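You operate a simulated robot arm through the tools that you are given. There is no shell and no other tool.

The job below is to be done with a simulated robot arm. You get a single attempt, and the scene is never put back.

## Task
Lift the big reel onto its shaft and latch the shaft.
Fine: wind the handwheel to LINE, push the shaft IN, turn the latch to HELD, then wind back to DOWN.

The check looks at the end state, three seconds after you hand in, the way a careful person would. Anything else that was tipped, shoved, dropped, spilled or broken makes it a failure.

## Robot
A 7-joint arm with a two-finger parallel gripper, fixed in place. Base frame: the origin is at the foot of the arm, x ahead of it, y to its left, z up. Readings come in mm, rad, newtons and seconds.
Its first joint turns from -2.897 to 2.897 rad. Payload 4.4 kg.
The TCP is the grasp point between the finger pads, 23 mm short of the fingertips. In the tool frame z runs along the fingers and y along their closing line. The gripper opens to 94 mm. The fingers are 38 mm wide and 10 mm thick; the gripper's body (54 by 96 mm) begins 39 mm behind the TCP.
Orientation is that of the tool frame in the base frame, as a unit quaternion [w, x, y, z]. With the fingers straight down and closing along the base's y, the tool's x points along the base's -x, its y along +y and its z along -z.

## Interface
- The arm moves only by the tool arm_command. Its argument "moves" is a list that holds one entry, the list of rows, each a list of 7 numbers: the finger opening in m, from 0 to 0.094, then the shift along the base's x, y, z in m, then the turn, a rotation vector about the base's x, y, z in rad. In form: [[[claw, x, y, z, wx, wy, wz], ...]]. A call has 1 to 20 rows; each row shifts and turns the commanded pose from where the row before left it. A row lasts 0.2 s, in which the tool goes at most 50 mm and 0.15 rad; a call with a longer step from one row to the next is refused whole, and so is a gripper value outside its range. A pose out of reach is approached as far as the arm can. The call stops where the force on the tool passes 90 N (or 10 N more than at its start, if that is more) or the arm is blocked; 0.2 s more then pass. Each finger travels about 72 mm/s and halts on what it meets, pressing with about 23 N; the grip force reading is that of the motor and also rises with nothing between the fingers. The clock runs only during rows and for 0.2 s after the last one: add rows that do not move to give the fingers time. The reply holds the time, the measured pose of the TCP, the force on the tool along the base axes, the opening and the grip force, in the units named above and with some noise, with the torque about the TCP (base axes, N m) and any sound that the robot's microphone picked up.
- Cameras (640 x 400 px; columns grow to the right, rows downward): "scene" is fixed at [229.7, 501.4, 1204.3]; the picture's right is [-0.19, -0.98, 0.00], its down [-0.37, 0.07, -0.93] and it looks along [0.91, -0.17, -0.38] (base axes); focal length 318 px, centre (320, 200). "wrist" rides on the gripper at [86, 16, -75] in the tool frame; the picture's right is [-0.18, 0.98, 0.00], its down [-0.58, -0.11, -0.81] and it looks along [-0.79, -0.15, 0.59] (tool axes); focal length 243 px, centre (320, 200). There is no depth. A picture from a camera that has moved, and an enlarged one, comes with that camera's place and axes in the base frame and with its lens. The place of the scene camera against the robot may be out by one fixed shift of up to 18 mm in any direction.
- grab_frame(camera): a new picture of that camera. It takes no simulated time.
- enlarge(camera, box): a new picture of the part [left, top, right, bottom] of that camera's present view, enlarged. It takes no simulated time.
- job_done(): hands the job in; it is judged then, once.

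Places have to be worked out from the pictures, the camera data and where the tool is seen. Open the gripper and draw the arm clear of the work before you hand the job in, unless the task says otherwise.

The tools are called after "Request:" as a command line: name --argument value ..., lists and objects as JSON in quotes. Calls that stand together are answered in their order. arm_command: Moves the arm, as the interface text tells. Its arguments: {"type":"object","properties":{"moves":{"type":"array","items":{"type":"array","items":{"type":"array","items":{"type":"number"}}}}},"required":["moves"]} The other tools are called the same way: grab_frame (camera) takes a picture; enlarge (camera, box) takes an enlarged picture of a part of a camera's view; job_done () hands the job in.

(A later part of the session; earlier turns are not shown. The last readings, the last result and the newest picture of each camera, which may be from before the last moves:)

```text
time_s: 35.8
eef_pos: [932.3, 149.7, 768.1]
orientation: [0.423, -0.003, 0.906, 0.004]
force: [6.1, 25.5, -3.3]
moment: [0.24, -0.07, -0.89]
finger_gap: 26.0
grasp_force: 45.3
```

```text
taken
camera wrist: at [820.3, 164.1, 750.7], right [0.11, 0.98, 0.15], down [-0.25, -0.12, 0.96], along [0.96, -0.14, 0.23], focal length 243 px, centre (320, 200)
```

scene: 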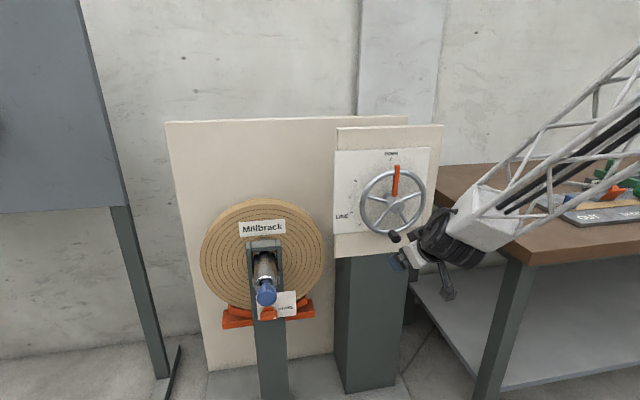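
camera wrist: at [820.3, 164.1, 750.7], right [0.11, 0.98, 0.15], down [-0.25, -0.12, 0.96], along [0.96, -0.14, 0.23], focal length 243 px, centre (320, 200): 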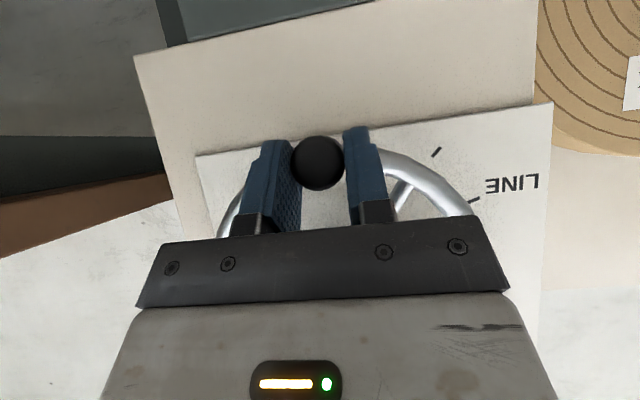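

Gripped at 26 mm. The refined tick geometry gives marks at 60°, 85°, 110° (LINE) and 135°. I'll start winding counter-clockwise along the 91 mm arc, the first 30°, watching the forces.

Request:
arm_command --moves '[[[0.015, 0, -0.00951, 0.0005, 0, 0, 0], [0.015, 0, -0.00941, 0.00149, 0, 0, 0], [0.015, 0, -0.0092, 0.00247, 0, 0, 0], [0.015, 0, -0.00889, 0.00341, 0, 0, 0], [0.015, 0, -0.00849, 0.00432, 0, 0, 0]]]'

Request:
grab_frame --camera "wrist"

Request:
enlarge --camera "scene" --box '[340, 130, 520, 340]'

```text
time_s: 36.2
eef_pos: [931.1, 149.4, 768.5]
orientation: [0.424, -0.006, 0.906, 0.007]
force: [15.4, 23.2, -7.5]
moment: [0.47, 0.5, -1.04]
finger_gap: 26.2
grasp_force: 45.0
stopped in row 1: the force on the tool passed its limit at 100 N (the readings are from after the stop); the commanded pose is now the measured one
```

```text
taken
camera wrist: at [819.7, 163.1, 751.0], right [0.1, 0.98, 0.15], down [-0.24, -0.12, 0.96], along [0.96, -0.13, 0.23], focal length 243 px, centre (320, 200)
```

wrist: 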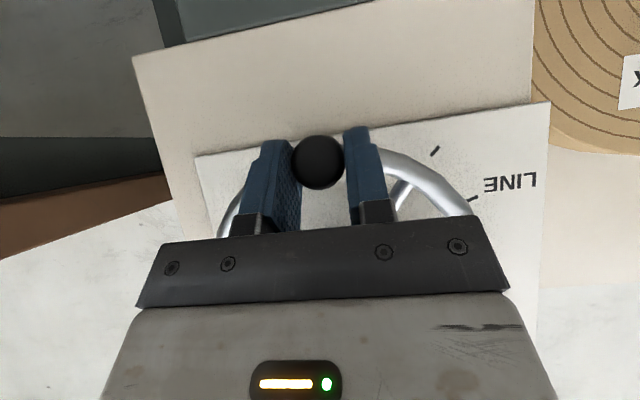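

```text
1.90 times, centred on (430, 235) of scene
camera zoom: at [229.7, 501.4, 1204.3], right [-0.19, -0.98, 0.0], down [-0.37, 0.07, -0.93], along [0.91, -0.17, -0.38], focal length 605 px, centre (110, 133)
```

zoom: 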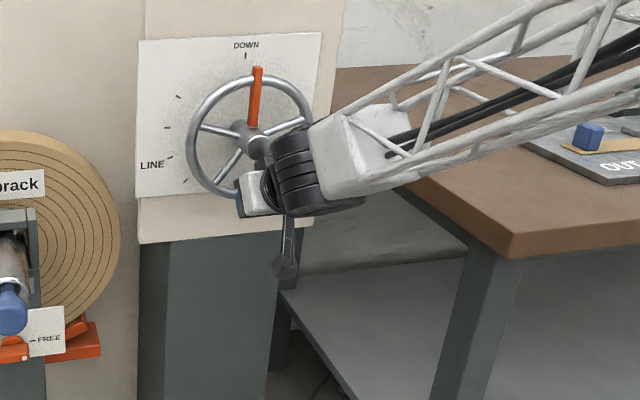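

The wheel did not budge CCW: 100 N built up within 9 mm with no movement. DOWN may be a stop in that direction, so it may wind clockwise. I'll nudge the other way by only a few millimetres to see if it yields.

Request:
arm_command --moves '[[[0.015, 0, 0.002, 0, 0, 0, 0], [0.015, 0, 0.002, 0, 0, 0, 0], [0.015, 0, 0.002, 0, 0, 0, 0]]]'

```text
time_s: 37.0
eef_pos: [930.9, 153.6, 769.0]
orientation: [0.423, -0.006, 0.906, 0.008]
force: [8.9, -13.3, -6.5]
moment: [0.24, 0.39, -1.3]
finger_gap: 26.1
grasp_force: 45.3
```

The tool moved about 4 mm toward +y with only ~13 N of resistance. I'll check whether the wheel actually turned or the pads just shifted.

Request:
enlarge --camera "scene" --box '[330, 130, 440, 260]'

Request:
grab_frame --camera "wrist"

```text
3.08 times, centred on (385, 195) of scene
camera zoom: at [229.7, 501.4, 1204.3], right [-0.19, -0.98, 0.0], down [-0.37, 0.07, -0.93], along [0.91, -0.17, -0.38], focal length 977 px, centre (120, 215)
```

zoom: 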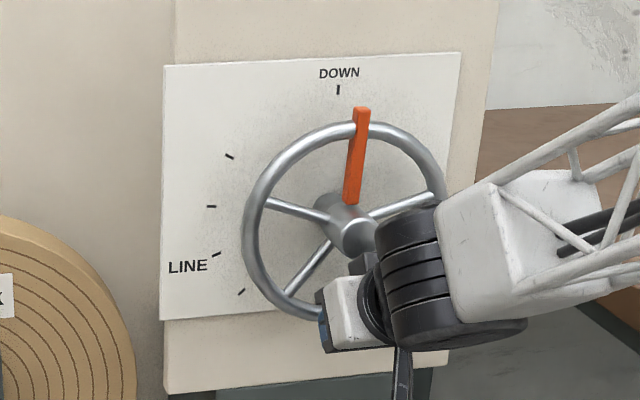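

```text
taken
camera wrist: at [819.7, 166.8, 751.0], right [0.1, 0.98, 0.15], down [-0.24, -0.12, 0.96], along [0.96, -0.14, 0.23], focal length 243 px, centre (320, 200)
```

wrist: 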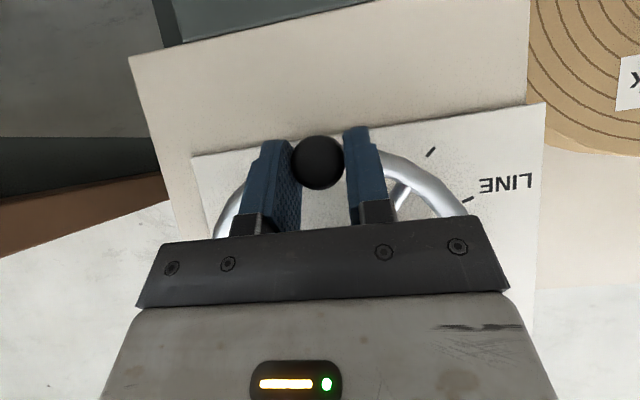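

The handle moved with the gripper and the pointer tipped slightly clockwise, so the wheel winds clockwise and DOWN is the CCW stop. LINE is then about 250° clockwise. I'll wind clockwise along the arc in stages and watch the reel.

Request:
arm_command --moves '[[[0.015, 0, 0.00945, 0.00116, 0, 0, 0], [0.015, 0, 0.00928, 0.00214, 0, 0, 0], [0.015, 0, 0.00901, 0.0031, 0, 0, 0], [0.015, 0, 0.00863, 0.00403, 0, 0, 0], [0.015, 0, 0.00817, 0.00491, 0, 0, 0]]]'

Request:
grab_frame --camera "scene"

Request:
grab_frame --camera "wrist"

```text
time_s: 38.2
eef_pos: [931.4, 197.6, 786.0]
orientation: [0.425, -0.006, 0.905, 0.007]
force: [-2.9, -20.8, -5.6]
moment: [0.32, 0.2, -1.33]
finger_gap: 25.7
grasp_force: 44.4
```

```text
taken
```

scene: 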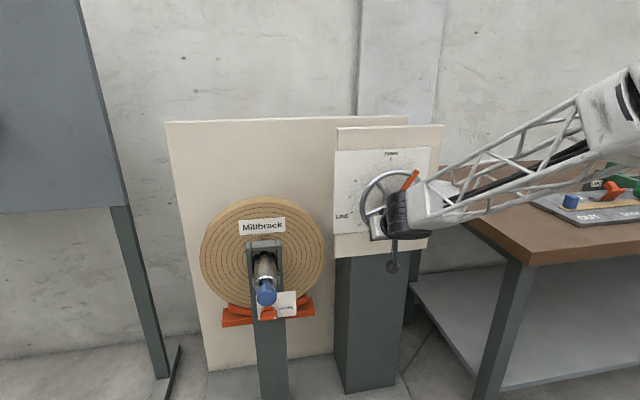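

```text
taken
camera wrist: at [819.5, 211.8, 766.4], right [0.1, 0.98, 0.15], down [-0.25, -0.12, 0.96], along [0.96, -0.13, 0.23], focal length 243 px, centre (320, 200)
```

wrist: 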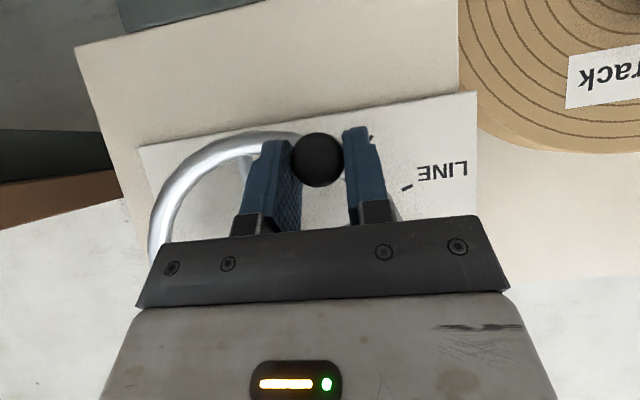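

The pointer follows clockwise (about 30°) with roughly 20 N of load, and the reel label has risen slightly. I'll continue to about 94°.

Request:
arm_command --moves '[[[0.015, 0, 0.0076, 0.00573, 0, 0, 0], [0.015, 0, 0.00697, 0.0065, 0, 0, 0], [0.015, 0, 0.00625, 0.00719, 0, 0, 0], [0.015, 0, 0.00546, 0.0078, 0, 0, 0], [0.015, 0, 0.00462, 0.00833, 0, 0, 0]]]'

Request:
grab_frame --camera "wrist"

```text
time_s: 39.4
eef_pos: [929.9, 229.3, 819.6]
orientation: [0.423, -0.007, 0.906, 0.008]
force: [-26.8, -23.4, 2.0]
moment: [-0.51, 0.42, -1.08]
finger_gap: 24.7
grasp_force: 45.0
```

```text
taken
camera wrist: at [818.8, 243.4, 801.4], right [0.1, 0.98, 0.15], down [-0.24, -0.12, 0.96], along [0.96, -0.13, 0.23], focal length 243 px, centre (320, 200)
```

wrist: 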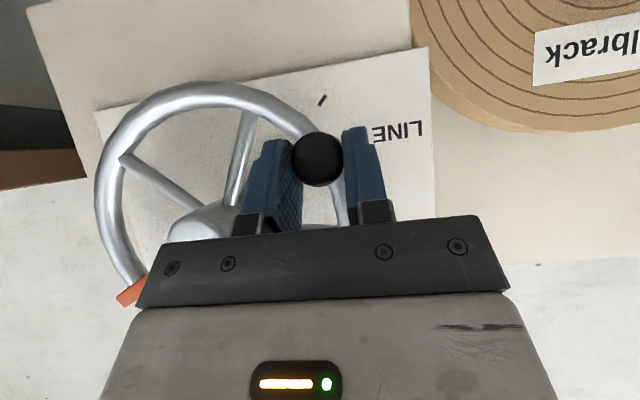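

The wheel is following, but -27 N along x suggests a fingertip grazing the rim. I'll back off 4 mm in x while continuing through the 9 o'clock section.

Request:
arm_command --moves '[[[0.015, -0.004, 0.002, 0.005, 0, 0, 0], [0.015, 0, 0.00172, 0.00377, 0, 0, 0], [0.015, 0, 0.00279, 0.00911, 0, 0, 0], [0.015, 0, 0.00181, 0.00935, 0, 0, 0], [0.015, 0, 0.00083, 0.00949, 0, 0, 0], [0.015, 0, -0.00016, 0.00952, 0, 0, 0]]]'

Request:
grab_frame --camera "wrist"

Request:
grab_frame --camera "scene"

```text
time_s: 40.8
eef_pos: [926.7, 240.2, 867.3]
orientation: [0.425, -0.007, 0.905, 0.008]
force: [-13.3, 7.6, -13.4]
moment: [0.15, 0.23, -0.49]
finger_gap: 25.9
grasp_force: 45.6
```

```text
taken
camera wrist: at [815.1, 252.9, 848.3], right [0.1, 0.98, 0.15], down [-0.24, -0.12, 0.96], along [0.96, -0.13, 0.23], focal length 243 px, centre (320, 200)
```

wrist: 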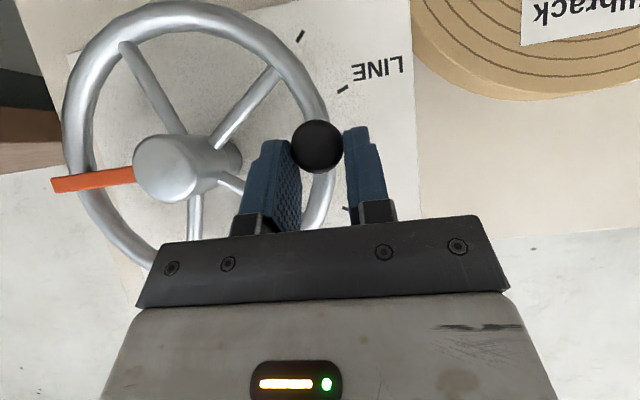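

```text
taken
```

scene: 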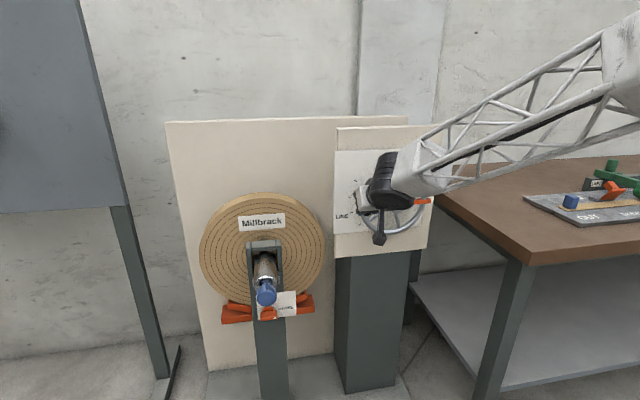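

The pointer is at about 90°, but the handle has slipped roughly 8 mm toward the fingertips, since friction alone carries the vertical push here. I'll open slightly to see whether the wheel holds by itself, then re-seat.

Request:
arm_command --moves '[[[0.04, 0, 0, 0, 0, 0, 0], [0.04, 0, 0, 0, 0, 0, 0]]]'

Request:
grab_frame --camera "wrist"

```text
time_s: 41.4
eef_pos: [927.4, 238.1, 867.2]
orientation: [0.424, -0.005, 0.906, 0.006]
force: [0.2, -0.9, 0.5]
moment: [0.01, 0.0, -0.01]
finger_gap: 40.0
grasp_force: 0.1
```

```text
taken
camera wrist: at [815.8, 251.8, 849.0], right [0.1, 0.98, 0.15], down [-0.25, -0.12, 0.96], along [0.96, -0.13, 0.23], focal length 243 px, centre (320, 200)
```

wrist: 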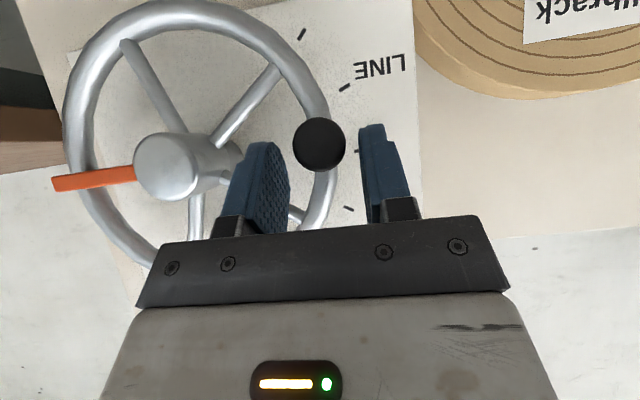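

The wheel stays put when released, so re-gripping is safe. I'll rotate the grip about -34° around the handle axis so the left finger sits under the handle, re-seat deeper, and close.

Request:
arm_command --moves '[[[0.06, 0, 0, 0, 0, 0, 0], [0.06, 0, 0.00125, -0.0028, -0.15, 0, 0], [0.06, 0, 0.00125, -0.0028, -0.15, 0, 0], [0.06, 0, 0.00125, -0.0028, -0.15, 0, 0], [0.06, 0, 0.00125, -0.0028, -0.15, 0, 0], [0.06, 0, 0, 0, 0, 0, 0]]]'

Request:
grab_frame --camera "wrist"

```text
time_s: 42.8
eef_pos: [928.0, 242.9, 856.1]
orientation: [0.403, -0.132, 0.867, -0.261]
force: [0.4, -0.4, 0.0]
moment: [0.01, -0.01, -0.01]
finger_gap: 60.0
grasp_force: 0.2
```

```text
taken
camera wrist: at [816.0, 243.8, 831.9], right [0.1, 0.9, -0.43], down [-0.24, 0.45, 0.86], along [0.96, 0.02, 0.26], focal length 243 px, centre (320, 200)
```

wrist: 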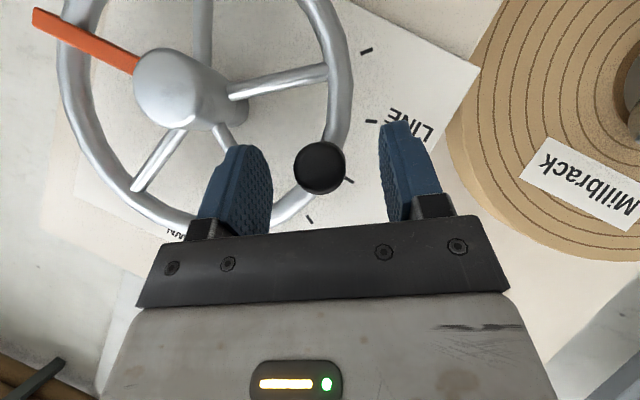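

The handle sits well between the pads in the rotated grip. I'll close and wind on through about 120°.

Request:
arm_command --moves '[[[0.015, 0, 0, 0, 0, 0, 0], [0.015, 0, 0, 0, 0, 0, 0], [0.015, 0, 0, 0, 0, 0, 0], [0.015, 0, 0, 0, 0, 0, 0], [0.015, 0, -0.0005, 0.00951, 0, 0, 0], [0.015, 0, -0.00149, 0.00941, 0, 0, 0], [0.015, 0, -0.00246, 0.0092, 0, 0, 0], [0.015, 0, -0.00342, 0.00889, 0, 0, 0], [0.015, 0, -0.00432, 0.00849, 0, 0, 0]]]'

Request:
grab_frame --camera "wrist"

Request:
grab_frame --camera "scene"

```text
time_s: 44.8
eef_pos: [928.3, 230.4, 900.8]
orientation: [0.404, -0.13, 0.867, -0.261]
force: [1.5, 6.5, -1.0]
moment: [-0.22, 0.0, -0.36]
finger_gap: 26.5
grasp_force: 12.4
```

```text
taken
camera wrist: at [816.3, 232.2, 877.9], right [0.1, 0.9, -0.43], down [-0.25, 0.44, 0.86], along [0.96, 0.02, 0.27], focal length 243 px, centre (320, 200)
```

wrist: 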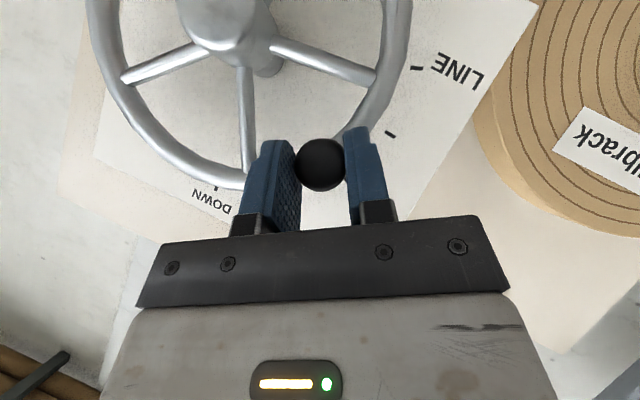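

```text
taken
```

scene: 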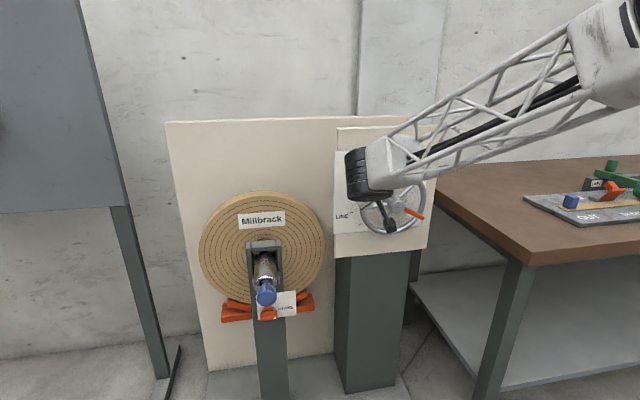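

That ran smoothly with little force, and the pointer is near 4 o'clock. I'll continue over the top to 180°.

Request:
arm_command --moves '[[[0.015, 0, -0.00519, 0.00799, 0, 0, 0], [0.015, 0, -0.00599, 0.0074, 0, 0, 0], [0.015, 0, -0.00674, 0.00674, 0, 0, 0], [0.015, 0, -0.0074, 0.00599, 0, 0, 0], [0.015, 0, -0.00799, 0.00519, 0, 0, 0], [0.015, 0, -0.00849, 0.00432, 0, 0, 0], [0.015, 0, -0.00889, 0.00342, 0, 0, 0], [0.015, 0, -0.0092, 0.00246, 0, 0, 0], [0.015, 0, -0.00941, 0.00149, 0, 0, 0], [0.015, 0, -0.00951, 0.0005, 0, 0, 0]]]'

Request:
grab_frame --camera "wrist"

Request:
grab_frame --camera "scene"

```text
time_s: 47.0
eef_pos: [928.5, 151.5, 947.3]
orientation: [0.403, -0.131, 0.867, -0.261]
force: [29.0, 16.3, 1.9]
moment: [0.43, -0.33, -0.98]
finger_gap: 25.5
grasp_force: 45.1
```

```text
taken
camera wrist: at [816.4, 152.0, 923.5], right [0.1, 0.9, -0.43], down [-0.24, 0.44, 0.86], along [0.96, 0.02, 0.26], focal length 243 px, centre (320, 200)
```

wrist: 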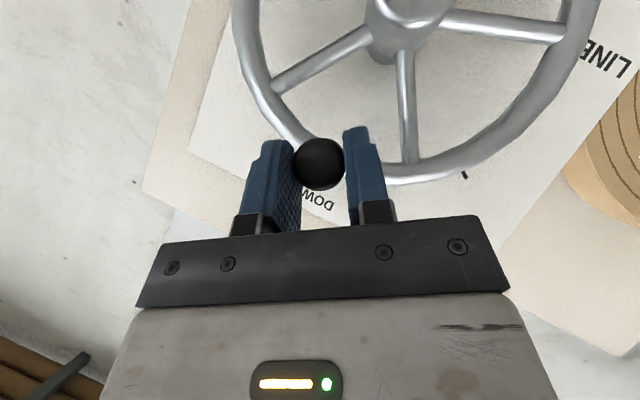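

```text
taken
```

scene: 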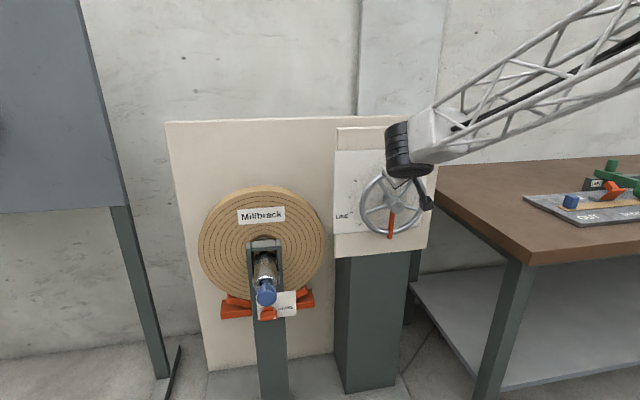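

The pointer is now straight down (180°) and the reel has risen. For the last 70° the handle moves right and down, so I'll release, rotate the grip back to 0° around the handle axis, and re-seat.

Request:
arm_command --moves '[[[0.045, 0, 0, 0, 0, 0, 0], [0.06, 0, 0, 0, 0, 0, 0], [0.06, 0, -0.0011, 0.0003, 0.15, 0, 0], [0.06, 0, -0.0011, 0.0003, 0.15, 0, 0], [0.06, 0, -0.0011, 0.0002, 0.15, 0, 0], [0.06, 0, -0.0012, 0.0, 0.15, 0, 0], [0.06, 0, 0, 0, 0, 0, 0]]]'

Request:
grab_frame --camera "wrist"

```text
time_s: 48.6
eef_pos: [927.6, 147.1, 947.3]
orientation: [0.424, -0.005, 0.906, 0.007]
force: [0.2, 1.2, -0.5]
moment: [0.01, 0.0, -0.02]
finger_gap: 60.0
grasp_force: 0.0
```

```text
taken
camera wrist: at [816.1, 161.4, 928.7], right [0.1, 0.98, 0.15], down [-0.25, -0.12, 0.96], along [0.96, -0.14, 0.23], focal length 243 px, centre (320, 200)
```

wrist: 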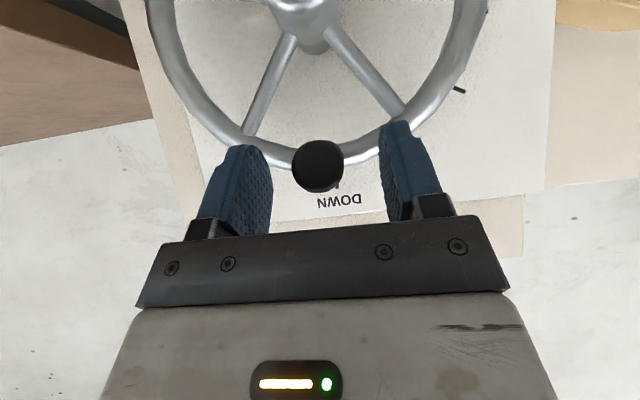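

Re-seated cleanly with the handle still at the top. I'll close and continue right and down to about 212°.

Request:
arm_command --moves '[[[0.015, 0, 0, 0, 0, 0, 0], [0.015, 0, 0, 0, 0, 0, 0], [0.015, 0, 0, 0, 0, 0, 0], [0.015, 0, 0, 0, 0, 0, 0], [0.015, 0, -0.00948, -0.00083, 0, 0, 0], [0.015, 0, -0.00935, -0.00181, 0, 0, 0], [0.015, 0, -0.00911, -0.00279, 0, 0, 0], [0.015, 0, -0.00877, -0.00372, 0, 0, 0], [0.015, 0, -0.00833, -0.00462, 0, 0, 0]]]'

Request:
grab_frame --camera "wrist"

Request:
grab_frame --camera "scene"

```text
time_s: 50.6
eef_pos: [927.6, 101.5, 931.8]
orientation: [0.424, -0.006, 0.905, 0.008]
force: [20.3, 16.8, 8.3]
moment: [0.57, -0.03, -0.94]
finger_gap: 25.4
grasp_force: 44.5
```

```text
taken
camera wrist: at [815.2, 116.3, 914.3], right [0.1, 0.98, 0.15], down [-0.25, -0.12, 0.96], along [0.96, -0.13, 0.23], focal length 243 px, centre (320, 200)
```

wrist: 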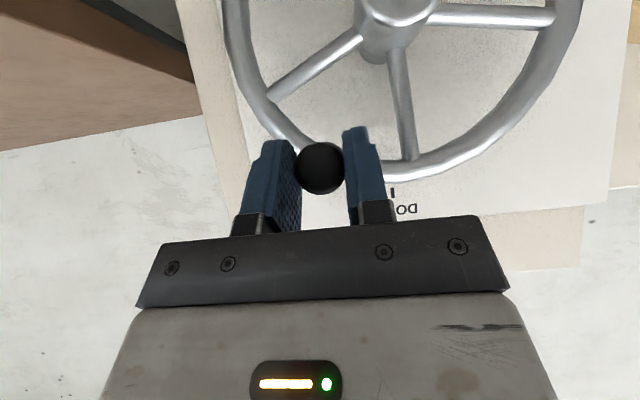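

```text
taken
```

scene: 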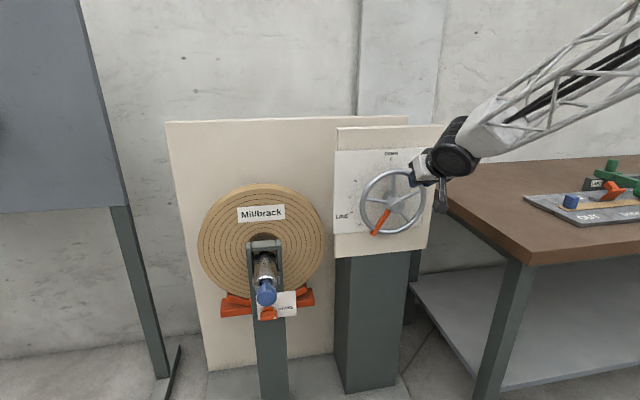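

The pointer is near 7 o'clock at about 210°. I'll continue to about 242° and then measure precisely.

Request:
arm_command --moves '[[[0.015, 0, -0.00781, -0.00546, 0, 0, 0], [0.015, 0, -0.00718, -0.00625, 0, 0, 0], [0.015, 0, -0.0065, -0.00697, 0, 0, 0], [0.015, 0, -0.00573, -0.0076, 0, 0, 0], [0.015, 0, -0.00491, -0.00817, 0, 0, 0], [0.015, 0, 0, 0, 0, 0, 0]]]'

Request:
grab_frame --camera "wrist"

Request:
enlarge --camera "scene" --box '[325, 125, 450, 265]'

```text
time_s: 52.0
eef_pos: [928.0, 70.0, 897.6]
orientation: [0.424, -0.006, 0.906, 0.007]
force: [18.9, 17.4, -3.6]
moment: [-0.33, -0.26, -0.57]
finger_gap: 25.1
grasp_force: 45.1
```

```text
taken
camera wrist: at [815.8, 83.7, 880.0], right [0.1, 0.98, 0.15], down [-0.24, -0.12, 0.96], along [0.96, -0.13, 0.23], focal length 243 px, centre (320, 200)
```

wrist: 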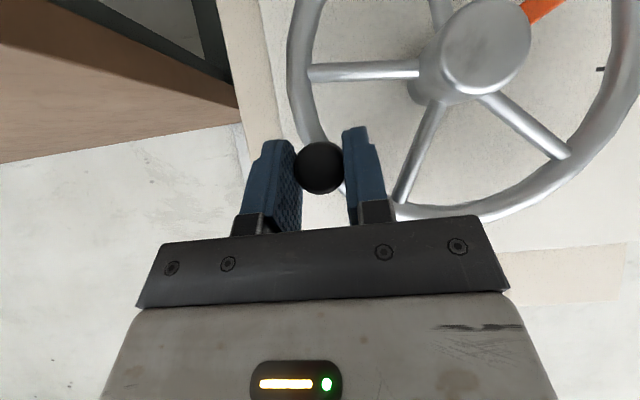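

```text
2.86 times, centred on (388, 195) of scene
camera zoom: at [229.7, 501.4, 1204.3], right [-0.19, -0.98, 0.0], down [-0.37, 0.07, -0.93], along [0.91, -0.17, -0.38], focal length 908 px, centre (127, 214)
```

zoom: 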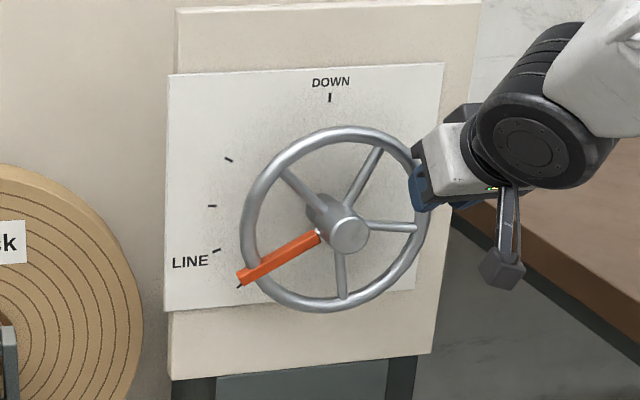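

Measuring the handle gives about 242.8° clockwise; corrected for parallax, the pointer is at ~116–117° against LINE at 110°. About 7° more is needed.

Request:
arm_command --moves '[[[0.015, 0, -0.0024, -0.005, 0, 0, 0], [0.015, 0, -0.0022, -0.0055, 0, 0, 0], [0.015, 0, 0, 0, 0, 0, 0]]]'

Request:
enlarge --camera "wrist" --box '[220, 80, 420, 220]'

Request:
enlarge --camera "scene" --box '[325, 125, 450, 265]'

```text
time_s: 52.8
eef_pos: [928.1, 66.2, 887.9]
orientation: [0.424, -0.005, 0.906, 0.007]
force: [-4.1, 23.1, 15.6]
moment: [0.77, -0.37, -0.97]
finger_gap: 24.1
grasp_force: 45.2
```

```text
2.86 times, centred on (320, 150) of wrist
camera zoom: at [815.7, 79.5, 870.5], right [0.1, 0.98, 0.15], down [-0.25, -0.12, 0.96], along [0.96, -0.13, 0.23], focal length 693 px, centre (320, 343)
```

zoom: 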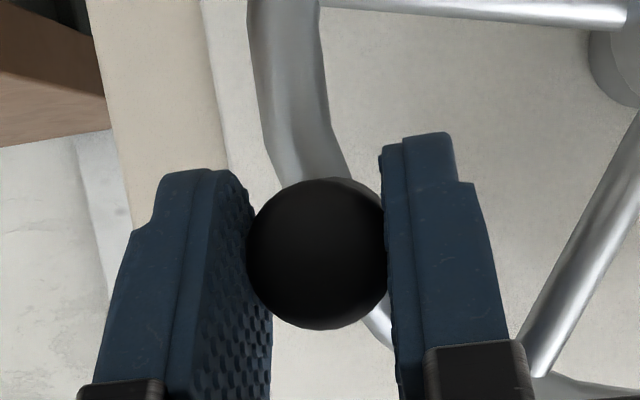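

```text
2.86 times, centred on (388, 195) of scene
camera zoom: at [229.7, 501.4, 1204.3], right [-0.19, -0.98, 0.0], down [-0.37, 0.07, -0.93], along [0.91, -0.17, -0.38], focal length 908 px, centre (127, 214)
```

zoom: 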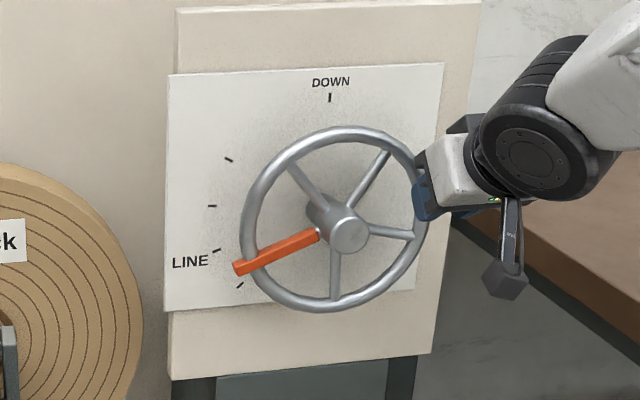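

The handle is now at ~249° and the pointer at ~110–111°, matching LINE at 110°. I'll open, back straight out and recheck that the pointer stayed.

Request:
arm_command --moves '[[[0.04, 0, 0, 0, 0, 0, 0], [0.06, 0, 0, 0, 0, 0, 0], [0.07, 0, 0, 0, 0, 0, 0], [0.07, -0.03, 0, 0.0, 0, 0, 0], [0.07, -0.04, 0, 0.0, 0, 0, 0], [0.07, -0.04, 0, 0.01, 0, 0, 0], [0.07, -0.04, 0.02, 0.01, 0, 0, 0], [0.07, -0.02, 0.04, 0.01, 0, 0, 0]]]'

Request:
grab_frame --camera "wrist"

Request:
enlarge --camera "scene" --box '[325, 125, 450, 265]'

Request:
enlarge --camera "scene" --box '[180, 175, 350, 335]'

```text
time_s: 54.6
eef_pos: [756.6, 126.5, 919.4]
orientation: [0.424, -0.006, 0.906, 0.007]
force: [-0.6, 0.9, -0.7]
moment: [0.03, 0.0, 0.01]
finger_gap: 70.2
grasp_force: 0.0
```

```text
taken
camera wrist: at [645.2, 140.1, 901.2], right [0.1, 0.98, 0.15], down [-0.24, -0.12, 0.96], along [0.96, -0.13, 0.23], focal length 243 px, centre (320, 200)
```

wrist: 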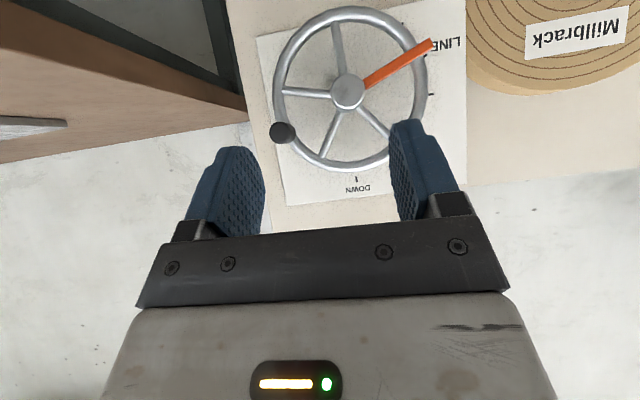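

```text
2.86 times, centred on (388, 195) of scene
camera zoom: at [229.7, 501.4, 1204.3], right [-0.19, -0.98, 0.0], down [-0.37, 0.07, -0.93], along [0.91, -0.17, -0.38], focal length 908 px, centre (127, 214)
```

zoom: 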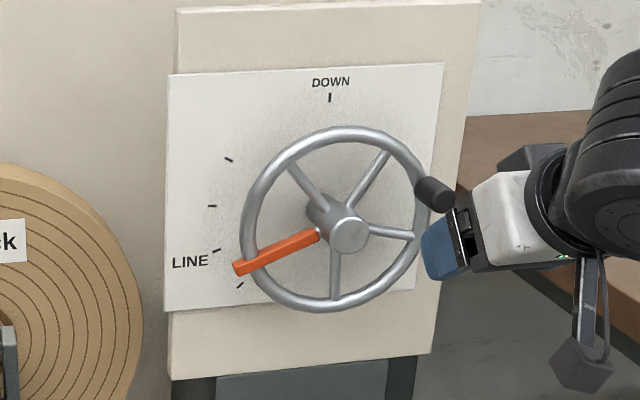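

```text
2.50 times, centred on (265, 255) of scene
camera zoom: at [229.7, 501.4, 1204.3], right [-0.19, -0.98, 0.0], down [-0.37, 0.07, -0.93], along [0.91, -0.17, -0.38], focal length 794 px, centre (458, 62)
```

zoom: 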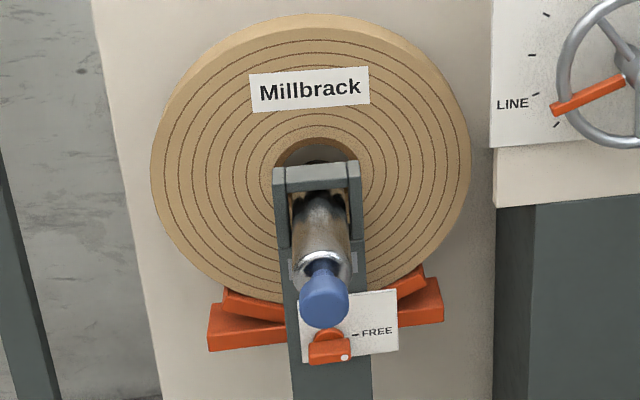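

The pointer stayed put and the reel's bore has risen behind the bracket. I'll verify the alignment from this nearly head-on wrist view.

Request:
enlarge --camera "wrist" --box '[250, 0, 480, 200]'

```text
2.00 times, centred on (365, 100) of wrist
camera zoom: at [645.2, 140.1, 901.2], right [0.1, 0.98, 0.15], down [-0.24, -0.12, 0.96], along [0.96, -0.13, 0.23], focal length 485 px, centre (230, 400)
```

zoom: 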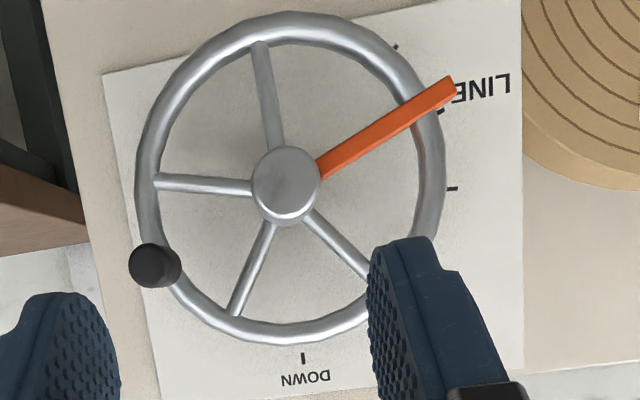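

Pointer measures ~112° against LINE at 110°: within about 2°, fine for a first insertion attempt. Next I'll swing over to the shaft, staying well back, and locate its blue knob precisely.

Request:
arm_command --moves '[[[0.05, -0.012, 0.04, -0.01, 0, 0, 0], [0.02, -0.012, 0.04, -0.01, 0, 0, 0], [0.0, -0.012, 0.04, -0.015, 0, 0, 0], [0.0, -0.01, 0.04, -0.015, 0, 0, 0], [0.0, -0.01, 0.04, -0.015, 0, 0, 0], [0.0, 0, 0.04, -0.015, 0, 0, 0], [0.0, 0, 0.04, -0.015, 0, 0, 0], [0.0, 0, 0.04, -0.015, 0, 0, 0], [0.0, 0, 0.04, -0.015, 0, 0, 0], [0.0, 0, 0.02, -0.01, 0, 0, 0]]]'

Request:
grab_frame --camera "wrist"

Request:
grab_frame --camera "scene"

```text
time_s: 56.8
eef_pos: [699.7, 506.3, 783.6]
orientation: [0.424, -0.005, 0.905, 0.007]
force: [-0.7, 0.7, 0.2]
moment: [0.03, 0.01, -0.02]
finger_gap: 0.1
grasp_force: 22.9
```

```text
taken
camera wrist: at [588.6, 520.5, 765.8], right [0.1, 0.98, 0.15], down [-0.25, -0.12, 0.96], along [0.96, -0.14, 0.23], focal length 243 px, centre (320, 200)
```

wrist: 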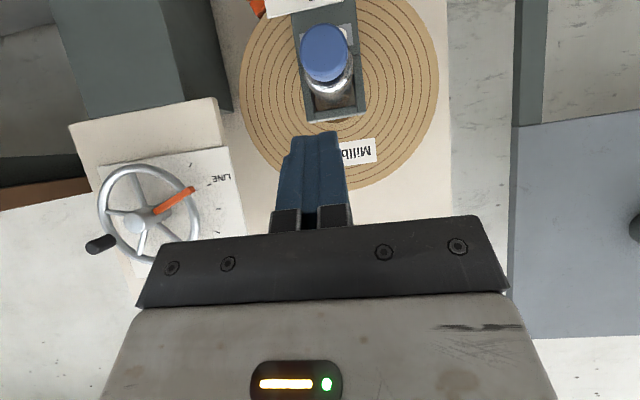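

```text
taken
```

scene: 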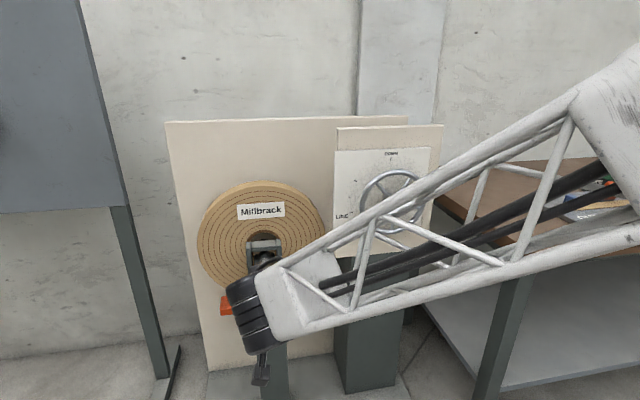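

The blue knob triangulates to about (863, 510, 679). I'll descend to shaft height, still ~140 mm short of it, to see it head-on.

Request:
arm_command --moves '[[[0.0, 0, 0.001, -0.03, 0, 0, 0], [0.0, 0, 0.001, -0.03, 0, 0, 0], [0.0, 0, 0.002, -0.03, 0, 0, 0], [0.0, 0, 0, -0.005, 0, 0, 0], [0.0, 0, 0, 0, 0, 0, 0]]]'

Request:
grab_frame --camera "wrist"

Request:
enlarge --camera "wrist" --box '[250, 60, 410, 190]'

```text
time_s: 58.0
eef_pos: [701.5, 510.9, 688.5]
orientation: [0.425, -0.005, 0.905, 0.007]
force: [-0.3, 0.1, 1.0]
moment: [0.02, -0.01, 0.05]
finger_gap: 0.2
grasp_force: 23.5
```

```text
taken
camera wrist: at [589.8, 524.0, 670.0], right [0.1, 0.98, 0.15], down [-0.24, -0.12, 0.96], along [0.96, -0.13, 0.23], focal length 243 px, centre (320, 200)
```

wrist: 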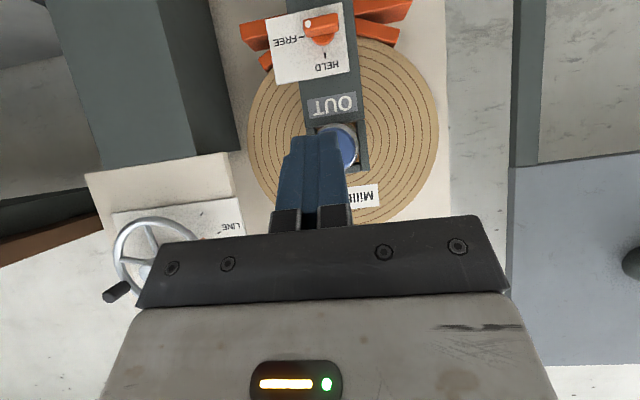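

```text
3.08 times, centred on (330, 125) of wrist
camera zoom: at [589.8, 524.0, 670.0], right [0.1, 0.98, 0.15], down [-0.24, -0.12, 0.96], along [0.96, -0.13, 0.23], focal length 746 px, centre (289, 431)
```

zoom: 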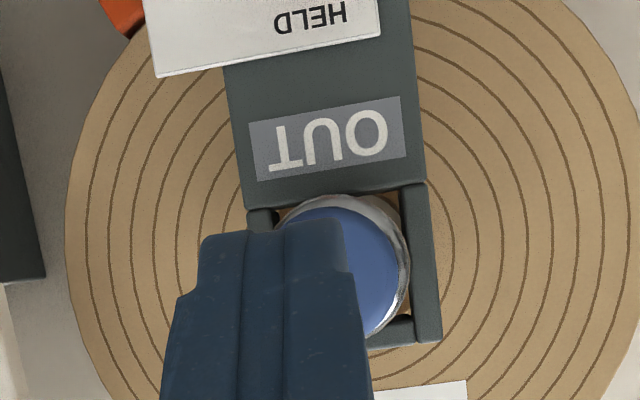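

The knob centre is about y = 511, z = 678. I'll bring the closed fingertips to just short of its end face and check the alignment.

Request:
arm_command --moves '[[[0.0, 0.03, 0, -0.0015, 0, 0, 0], [0.0, 0.03, 0, -0.0015, 0, 0, 0], [0.0, 0.03, 0, -0.0015, 0, 0, 0], [0.0, 0.025, 0, -0.0015, 0, 0, 0], [0.0, 0.015, 0, -0.0015, 0, 0, 0], [0.0, 0, 0, 0, 0, 0, 0]]]'

Request:
grab_frame --camera "wrist"

Request:
enlarge --camera "scene" --box '[180, 175, 350, 335]'

```text
time_s: 59.4
eef_pos: [831.7, 511.3, 681.1]
orientation: [0.424, -0.007, 0.906, 0.008]
force: [0.4, 0.2, 0.3]
moment: [0.01, -0.01, -0.02]
finger_gap: 0.0
grasp_force: 23.0
```

```text
taken
camera wrist: at [719.7, 524.5, 663.3], right [0.1, 0.98, 0.15], down [-0.25, -0.12, 0.96], along [0.96, -0.13, 0.23], focal length 243 px, centre (320, 200)
```

wrist: 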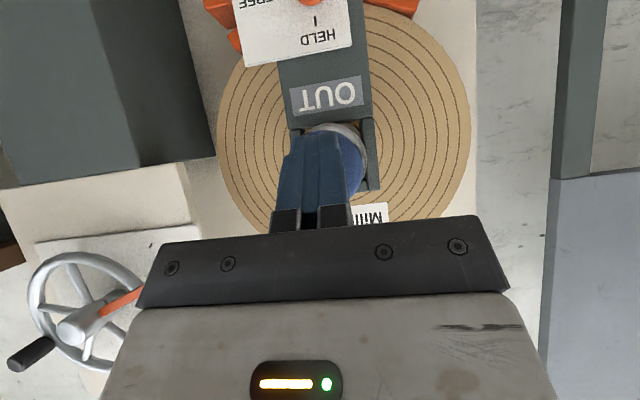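

```text
2.50 times, centred on (265, 255) of scene
camera zoom: at [229.7, 501.4, 1204.3], right [-0.19, -0.98, 0.0], down [-0.37, 0.07, -0.93], along [0.91, -0.17, -0.38], focal length 794 px, centre (458, 62)
```

zoom: 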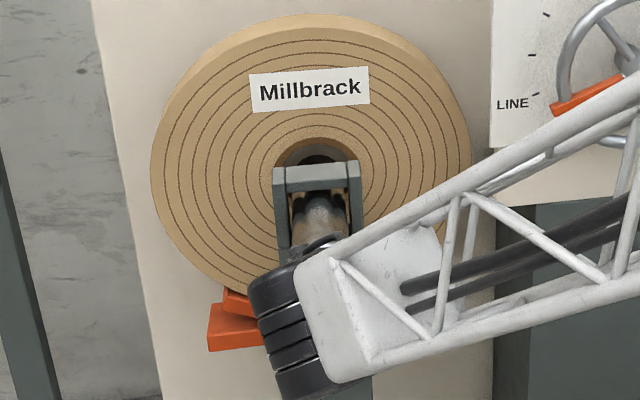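

Request:
enlarge --camera "wrist" --box '[260, 80, 400, 220]'

```text
2.86 times, centred on (330, 150) of wrist
camera zoom: at [719.7, 524.5, 663.3], right [0.1, 0.98, 0.15], down [-0.25, -0.12, 0.96], along [0.96, -0.13, 0.23], focal length 693 px, centre (291, 343)
```

zoom: 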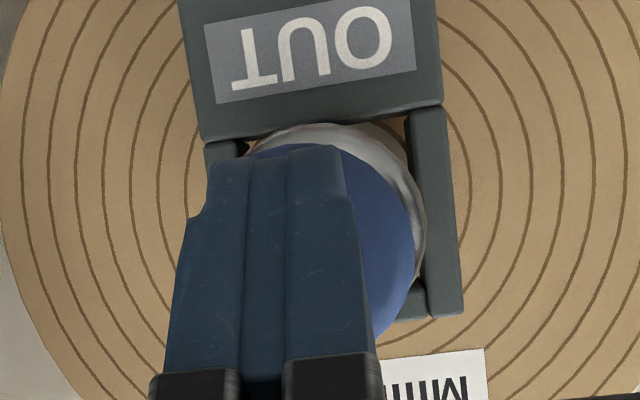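

The fingertips are centred on the roughly 40 mm knob. I'll push forward in small steps and watch the force.

Request:
arm_command --moves '[[[0.0, 0.006, 0.0015, 0, 0, 0, 0], [0.0, 0.006, 0, 0, 0, 0, 0], [0.0, 0.006, 0, 0, 0, 0, 0], [0.0, 0.006, 0, 0, 0, 0, 0], [0.0, 0.006, 0, 0, 0, 0, 0]]]'

Request:
grab_frame --camera "wrist"

```text
time_s: 60.6
eef_pos: [862.8, 511.7, 681.6]
orientation: [0.424, -0.004, 0.905, 0.006]
force: [-3.0, -1.1, 1.0]
moment: [0.0, -0.02, -0.04]
finger_gap: 0.1
grasp_force: 23.3
```

```text
taken
camera wrist: at [750.2, 525.4, 662.8], right [0.1, 0.98, 0.15], down [-0.24, -0.12, 0.96], along [0.96, -0.14, 0.23], focal length 243 px, centre (320, 200)
```

wrist: 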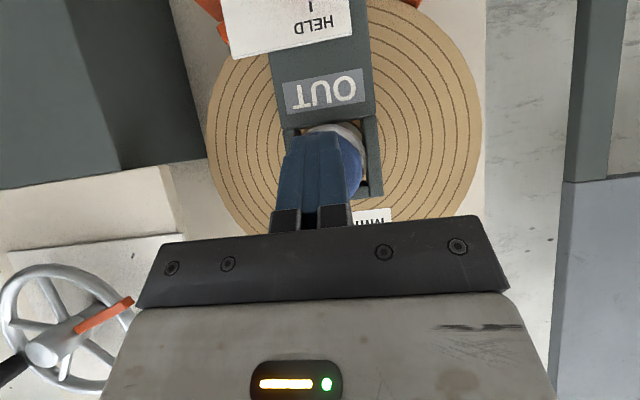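

Only about 3 N of resistance, and the knob seems to be sliding in with the tool. I'll keep pushing.

Request:
arm_command --moves '[[[0.0, 0.008, 0, 0, 0, 0, 0], [0.0, 0.008, 0, 0, 0, 0, 0], [0.0, 0.008, 0, 0, 0, 0, 0], [0.0, 0.008, 0, 0, 0, 0, 0], [0.0, 0.008, 0, 0, 0, 0, 0]]]'

Request:
grab_frame --camera "wrist"

Request:
grab_frame --camera "scene"

```text
time_s: 61.8
eef_pos: [903.2, 511.2, 681.1]
orientation: [0.425, -0.006, 0.905, 0.007]
force: [-3.3, -0.5, 1.2]
moment: [-0.01, -0.01, -0.01]
finger_gap: 0.2
grasp_force: 22.8
```

```text
taken
camera wrist: at [790.1, 525.3, 663.2], right [0.1, 0.98, 0.15], down [-0.25, -0.12, 0.96], along [0.96, -0.13, 0.23], focal length 243 px, centre (320, 200)
```

wrist: 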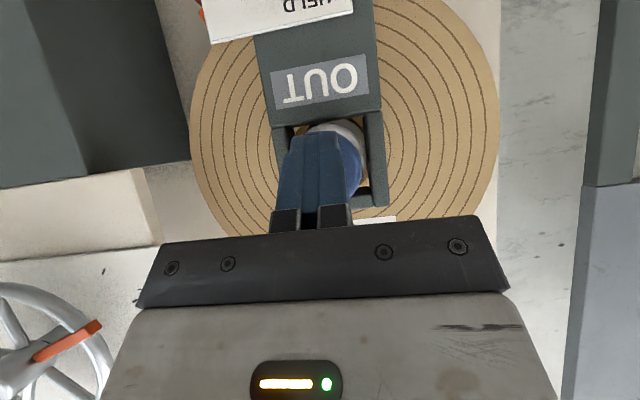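

```text
taken
```

scene: 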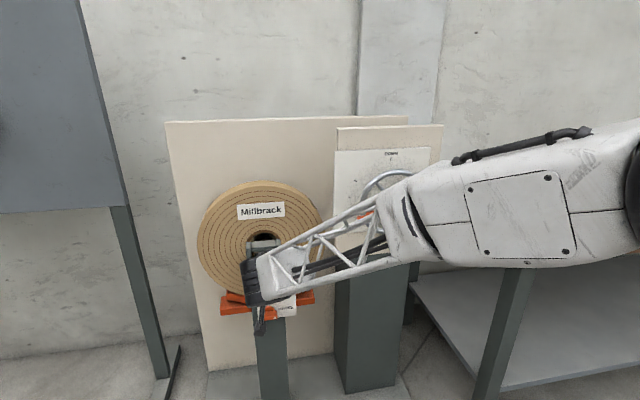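

The shaft keeps sliding in with about 3 N. I'll continue forward; the post face is around x = 988, so there is some travel left.

Request:
arm_command --moves '[[[0.0, 0.006, 0, 0, 0, 0, 0], [0.0, 0.006, 0, 0, 0, 0, 0], [0.0, 0.006, 0, 0, 0, 0, 0], [0.0, 0.006, 0, 0, 0, 0, 0], [0.0, 0.006, 0, 0, 0, 0, 0]]]'

Request:
grab_frame --camera "wrist"

Request:
enlarge --camera "scene" --box '[180, 175, 350, 335]'

```text
time_s: 63.0
eef_pos: [928.9, 512.8, 680.5]
orientation: [0.424, -0.006, 0.905, 0.006]
force: [-81.8, -13.4, 26.5]
moment: [-0.25, -0.81, -0.38]
finger_gap: 0.0
grasp_force: 23.3
```

```text
taken
camera wrist: at [816.5, 526.2, 662.3], right [0.1, 0.98, 0.15], down [-0.24, -0.12, 0.96], along [0.96, -0.13, 0.23], focal length 243 px, centre (320, 200)
```

wrist: 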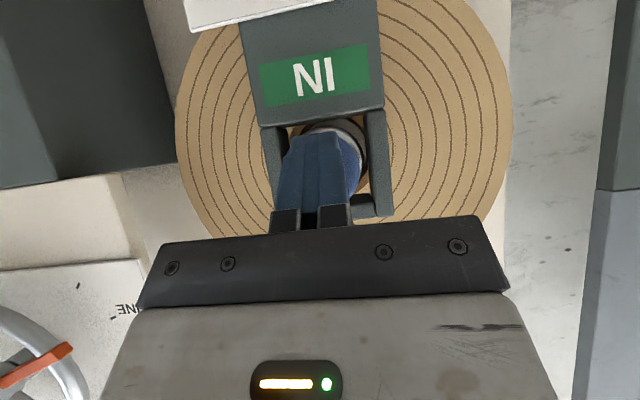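

```text
2.50 times, centred on (265, 255) of scene
camera zoom: at [229.7, 501.4, 1204.3], right [-0.19, -0.98, 0.0], down [-0.37, 0.07, -0.93], along [0.91, -0.17, -0.38], focal length 794 px, centre (458, 62)
```

zoom: 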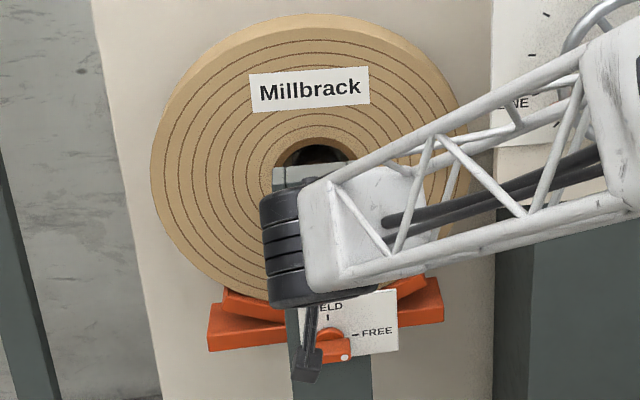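

The indicator flipped to a green "IN" and the shaft reached its end stop (about 82 N). I'll back off straight and confirm that it stays IN.

Request:
arm_command --moves '[[[0.0, -0.008, 0, 0, 0, 0, 0], [0.0, -0.03, 0, 0, 0, 0, 0], [0.0, -0.04, 0, 0, 0, 0, 0], [0.0, -0.04, 0, 0, 0, 0, 0], [0.0, -0.04, 0, 0, 0, 0, 0], [0.0, -0.04, 0, 0, 0, 0, 0]]]'

Request:
grab_frame --camera "wrist"

Request:
enlarge --camera "wrist" --box '[230, 0, 440, 200]'

```text
time_s: 64.4
eef_pos: [733.1, 510.2, 682.1]
orientation: [0.424, -0.006, 0.906, 0.008]
force: [-0.1, -0.3, 0.1]
moment: [-0.01, -0.04, 0.01]
finger_gap: 0.0
grasp_force: 22.7
```

```text
taken
camera wrist: at [621.4, 524.4, 663.2], right [0.1, 0.98, 0.15], down [-0.25, -0.12, 0.96], along [0.96, -0.14, 0.23], focal length 243 px, centre (320, 200)
```

wrist: 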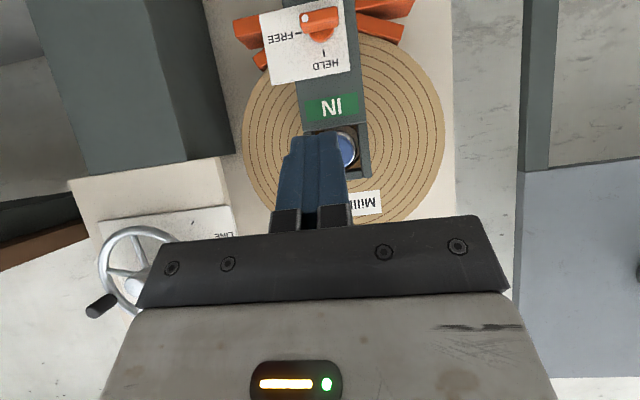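

```text
2.00 times, centred on (335, 100) of wrist
camera zoom: at [621.4, 524.4, 663.2], right [0.1, 0.98, 0.15], down [-0.25, -0.12, 0.96], along [0.96, -0.14, 0.23], focal length 485 px, centre (290, 400)
```

zoom: 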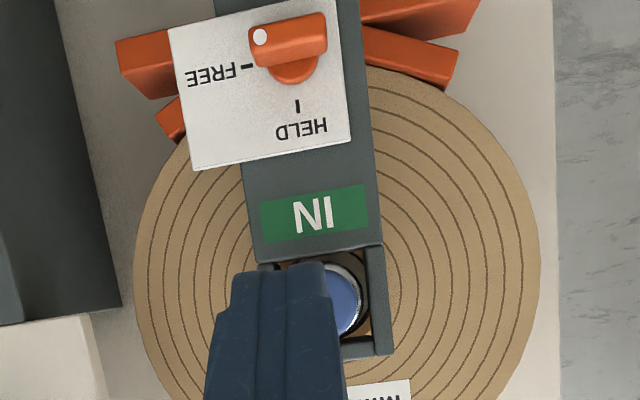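

"IN" holds. The latch bar is horizontal, axis near (y 509, z 509), front face at x≈974, dot on the -y end; it must turn 90° CCW so the dot points up. I'll push the bar's left end down with closed fingers, then squeeze it vertical. First I approach from above left, in steps.

Request:
arm_command --moves '[[[0.0, 0.02, 0.0075, -0.0205, 0, 0, 0], [0.0, 0.025, 0.0075, -0.0205, 0, 0, 0], [0.0, 0.025, 0.0075, -0.0205, 0, 0, 0], [0.0, 0.025, 0.0075, -0.0205, 0, 0, 0], [0.0, 0.022, 0, -0.01, 0, 0, 0], [0.0, 0.022, 0, -0.01, 0, 0, 0], [0.0, 0.022, 0, -0.01, 0, 0, 0]]]'

Request:
grab_frame --camera "wrist"

Request:
grab_frame --camera "scene"

```text
time_s: 66.0
eef_pos: [894.0, 540.5, 569.0]
orientation: [0.424, -0.006, 0.906, 0.008]
force: [0.1, -0.3, 0.5]
moment: [0.02, 0.01, -0.02]
finger_gap: 0.1
grasp_force: 22.9
```

```text
taken
camera wrist: at [782.5, 554.2, 550.6], right [0.1, 0.98, 0.15], down [-0.24, -0.12, 0.96], along [0.96, -0.13, 0.23], focal length 243 px, centre (320, 200)
```

wrist: 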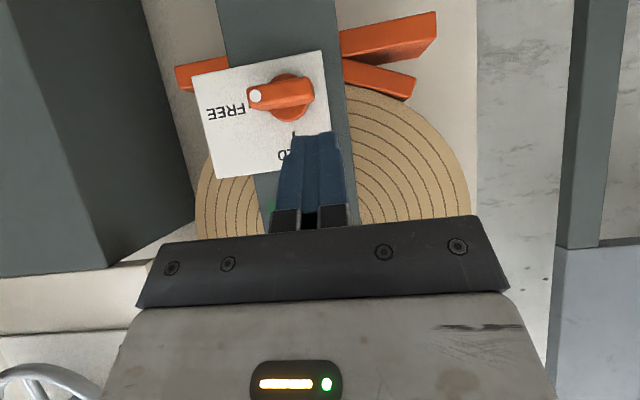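

```text
taken
```

scene: 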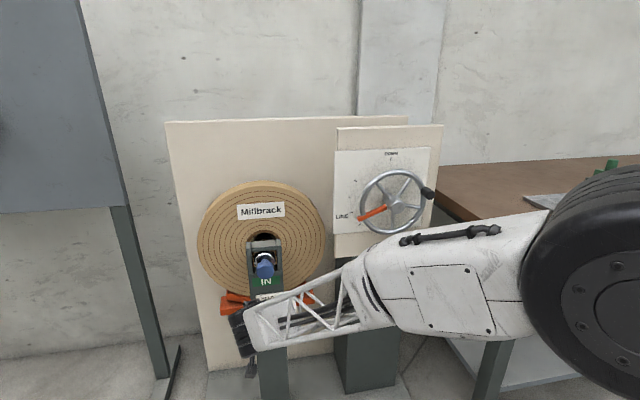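

No reach trouble yet. I'll zoom on the latch from here for exact geometry.

Request:
enlarge --camera "wrist" --box '[180, 40, 380, 190]'

```text
2.67 times, centred on (280, 115) of wrist
camera zoom: at [782.5, 554.2, 550.6], right [0.1, 0.98, 0.15], down [-0.24, -0.12, 0.96], along [0.96, -0.13, 0.23], focal length 647 px, centre (427, 427)
```

zoom: 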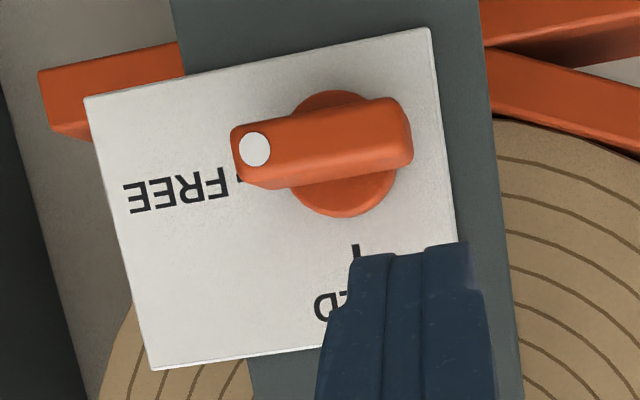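

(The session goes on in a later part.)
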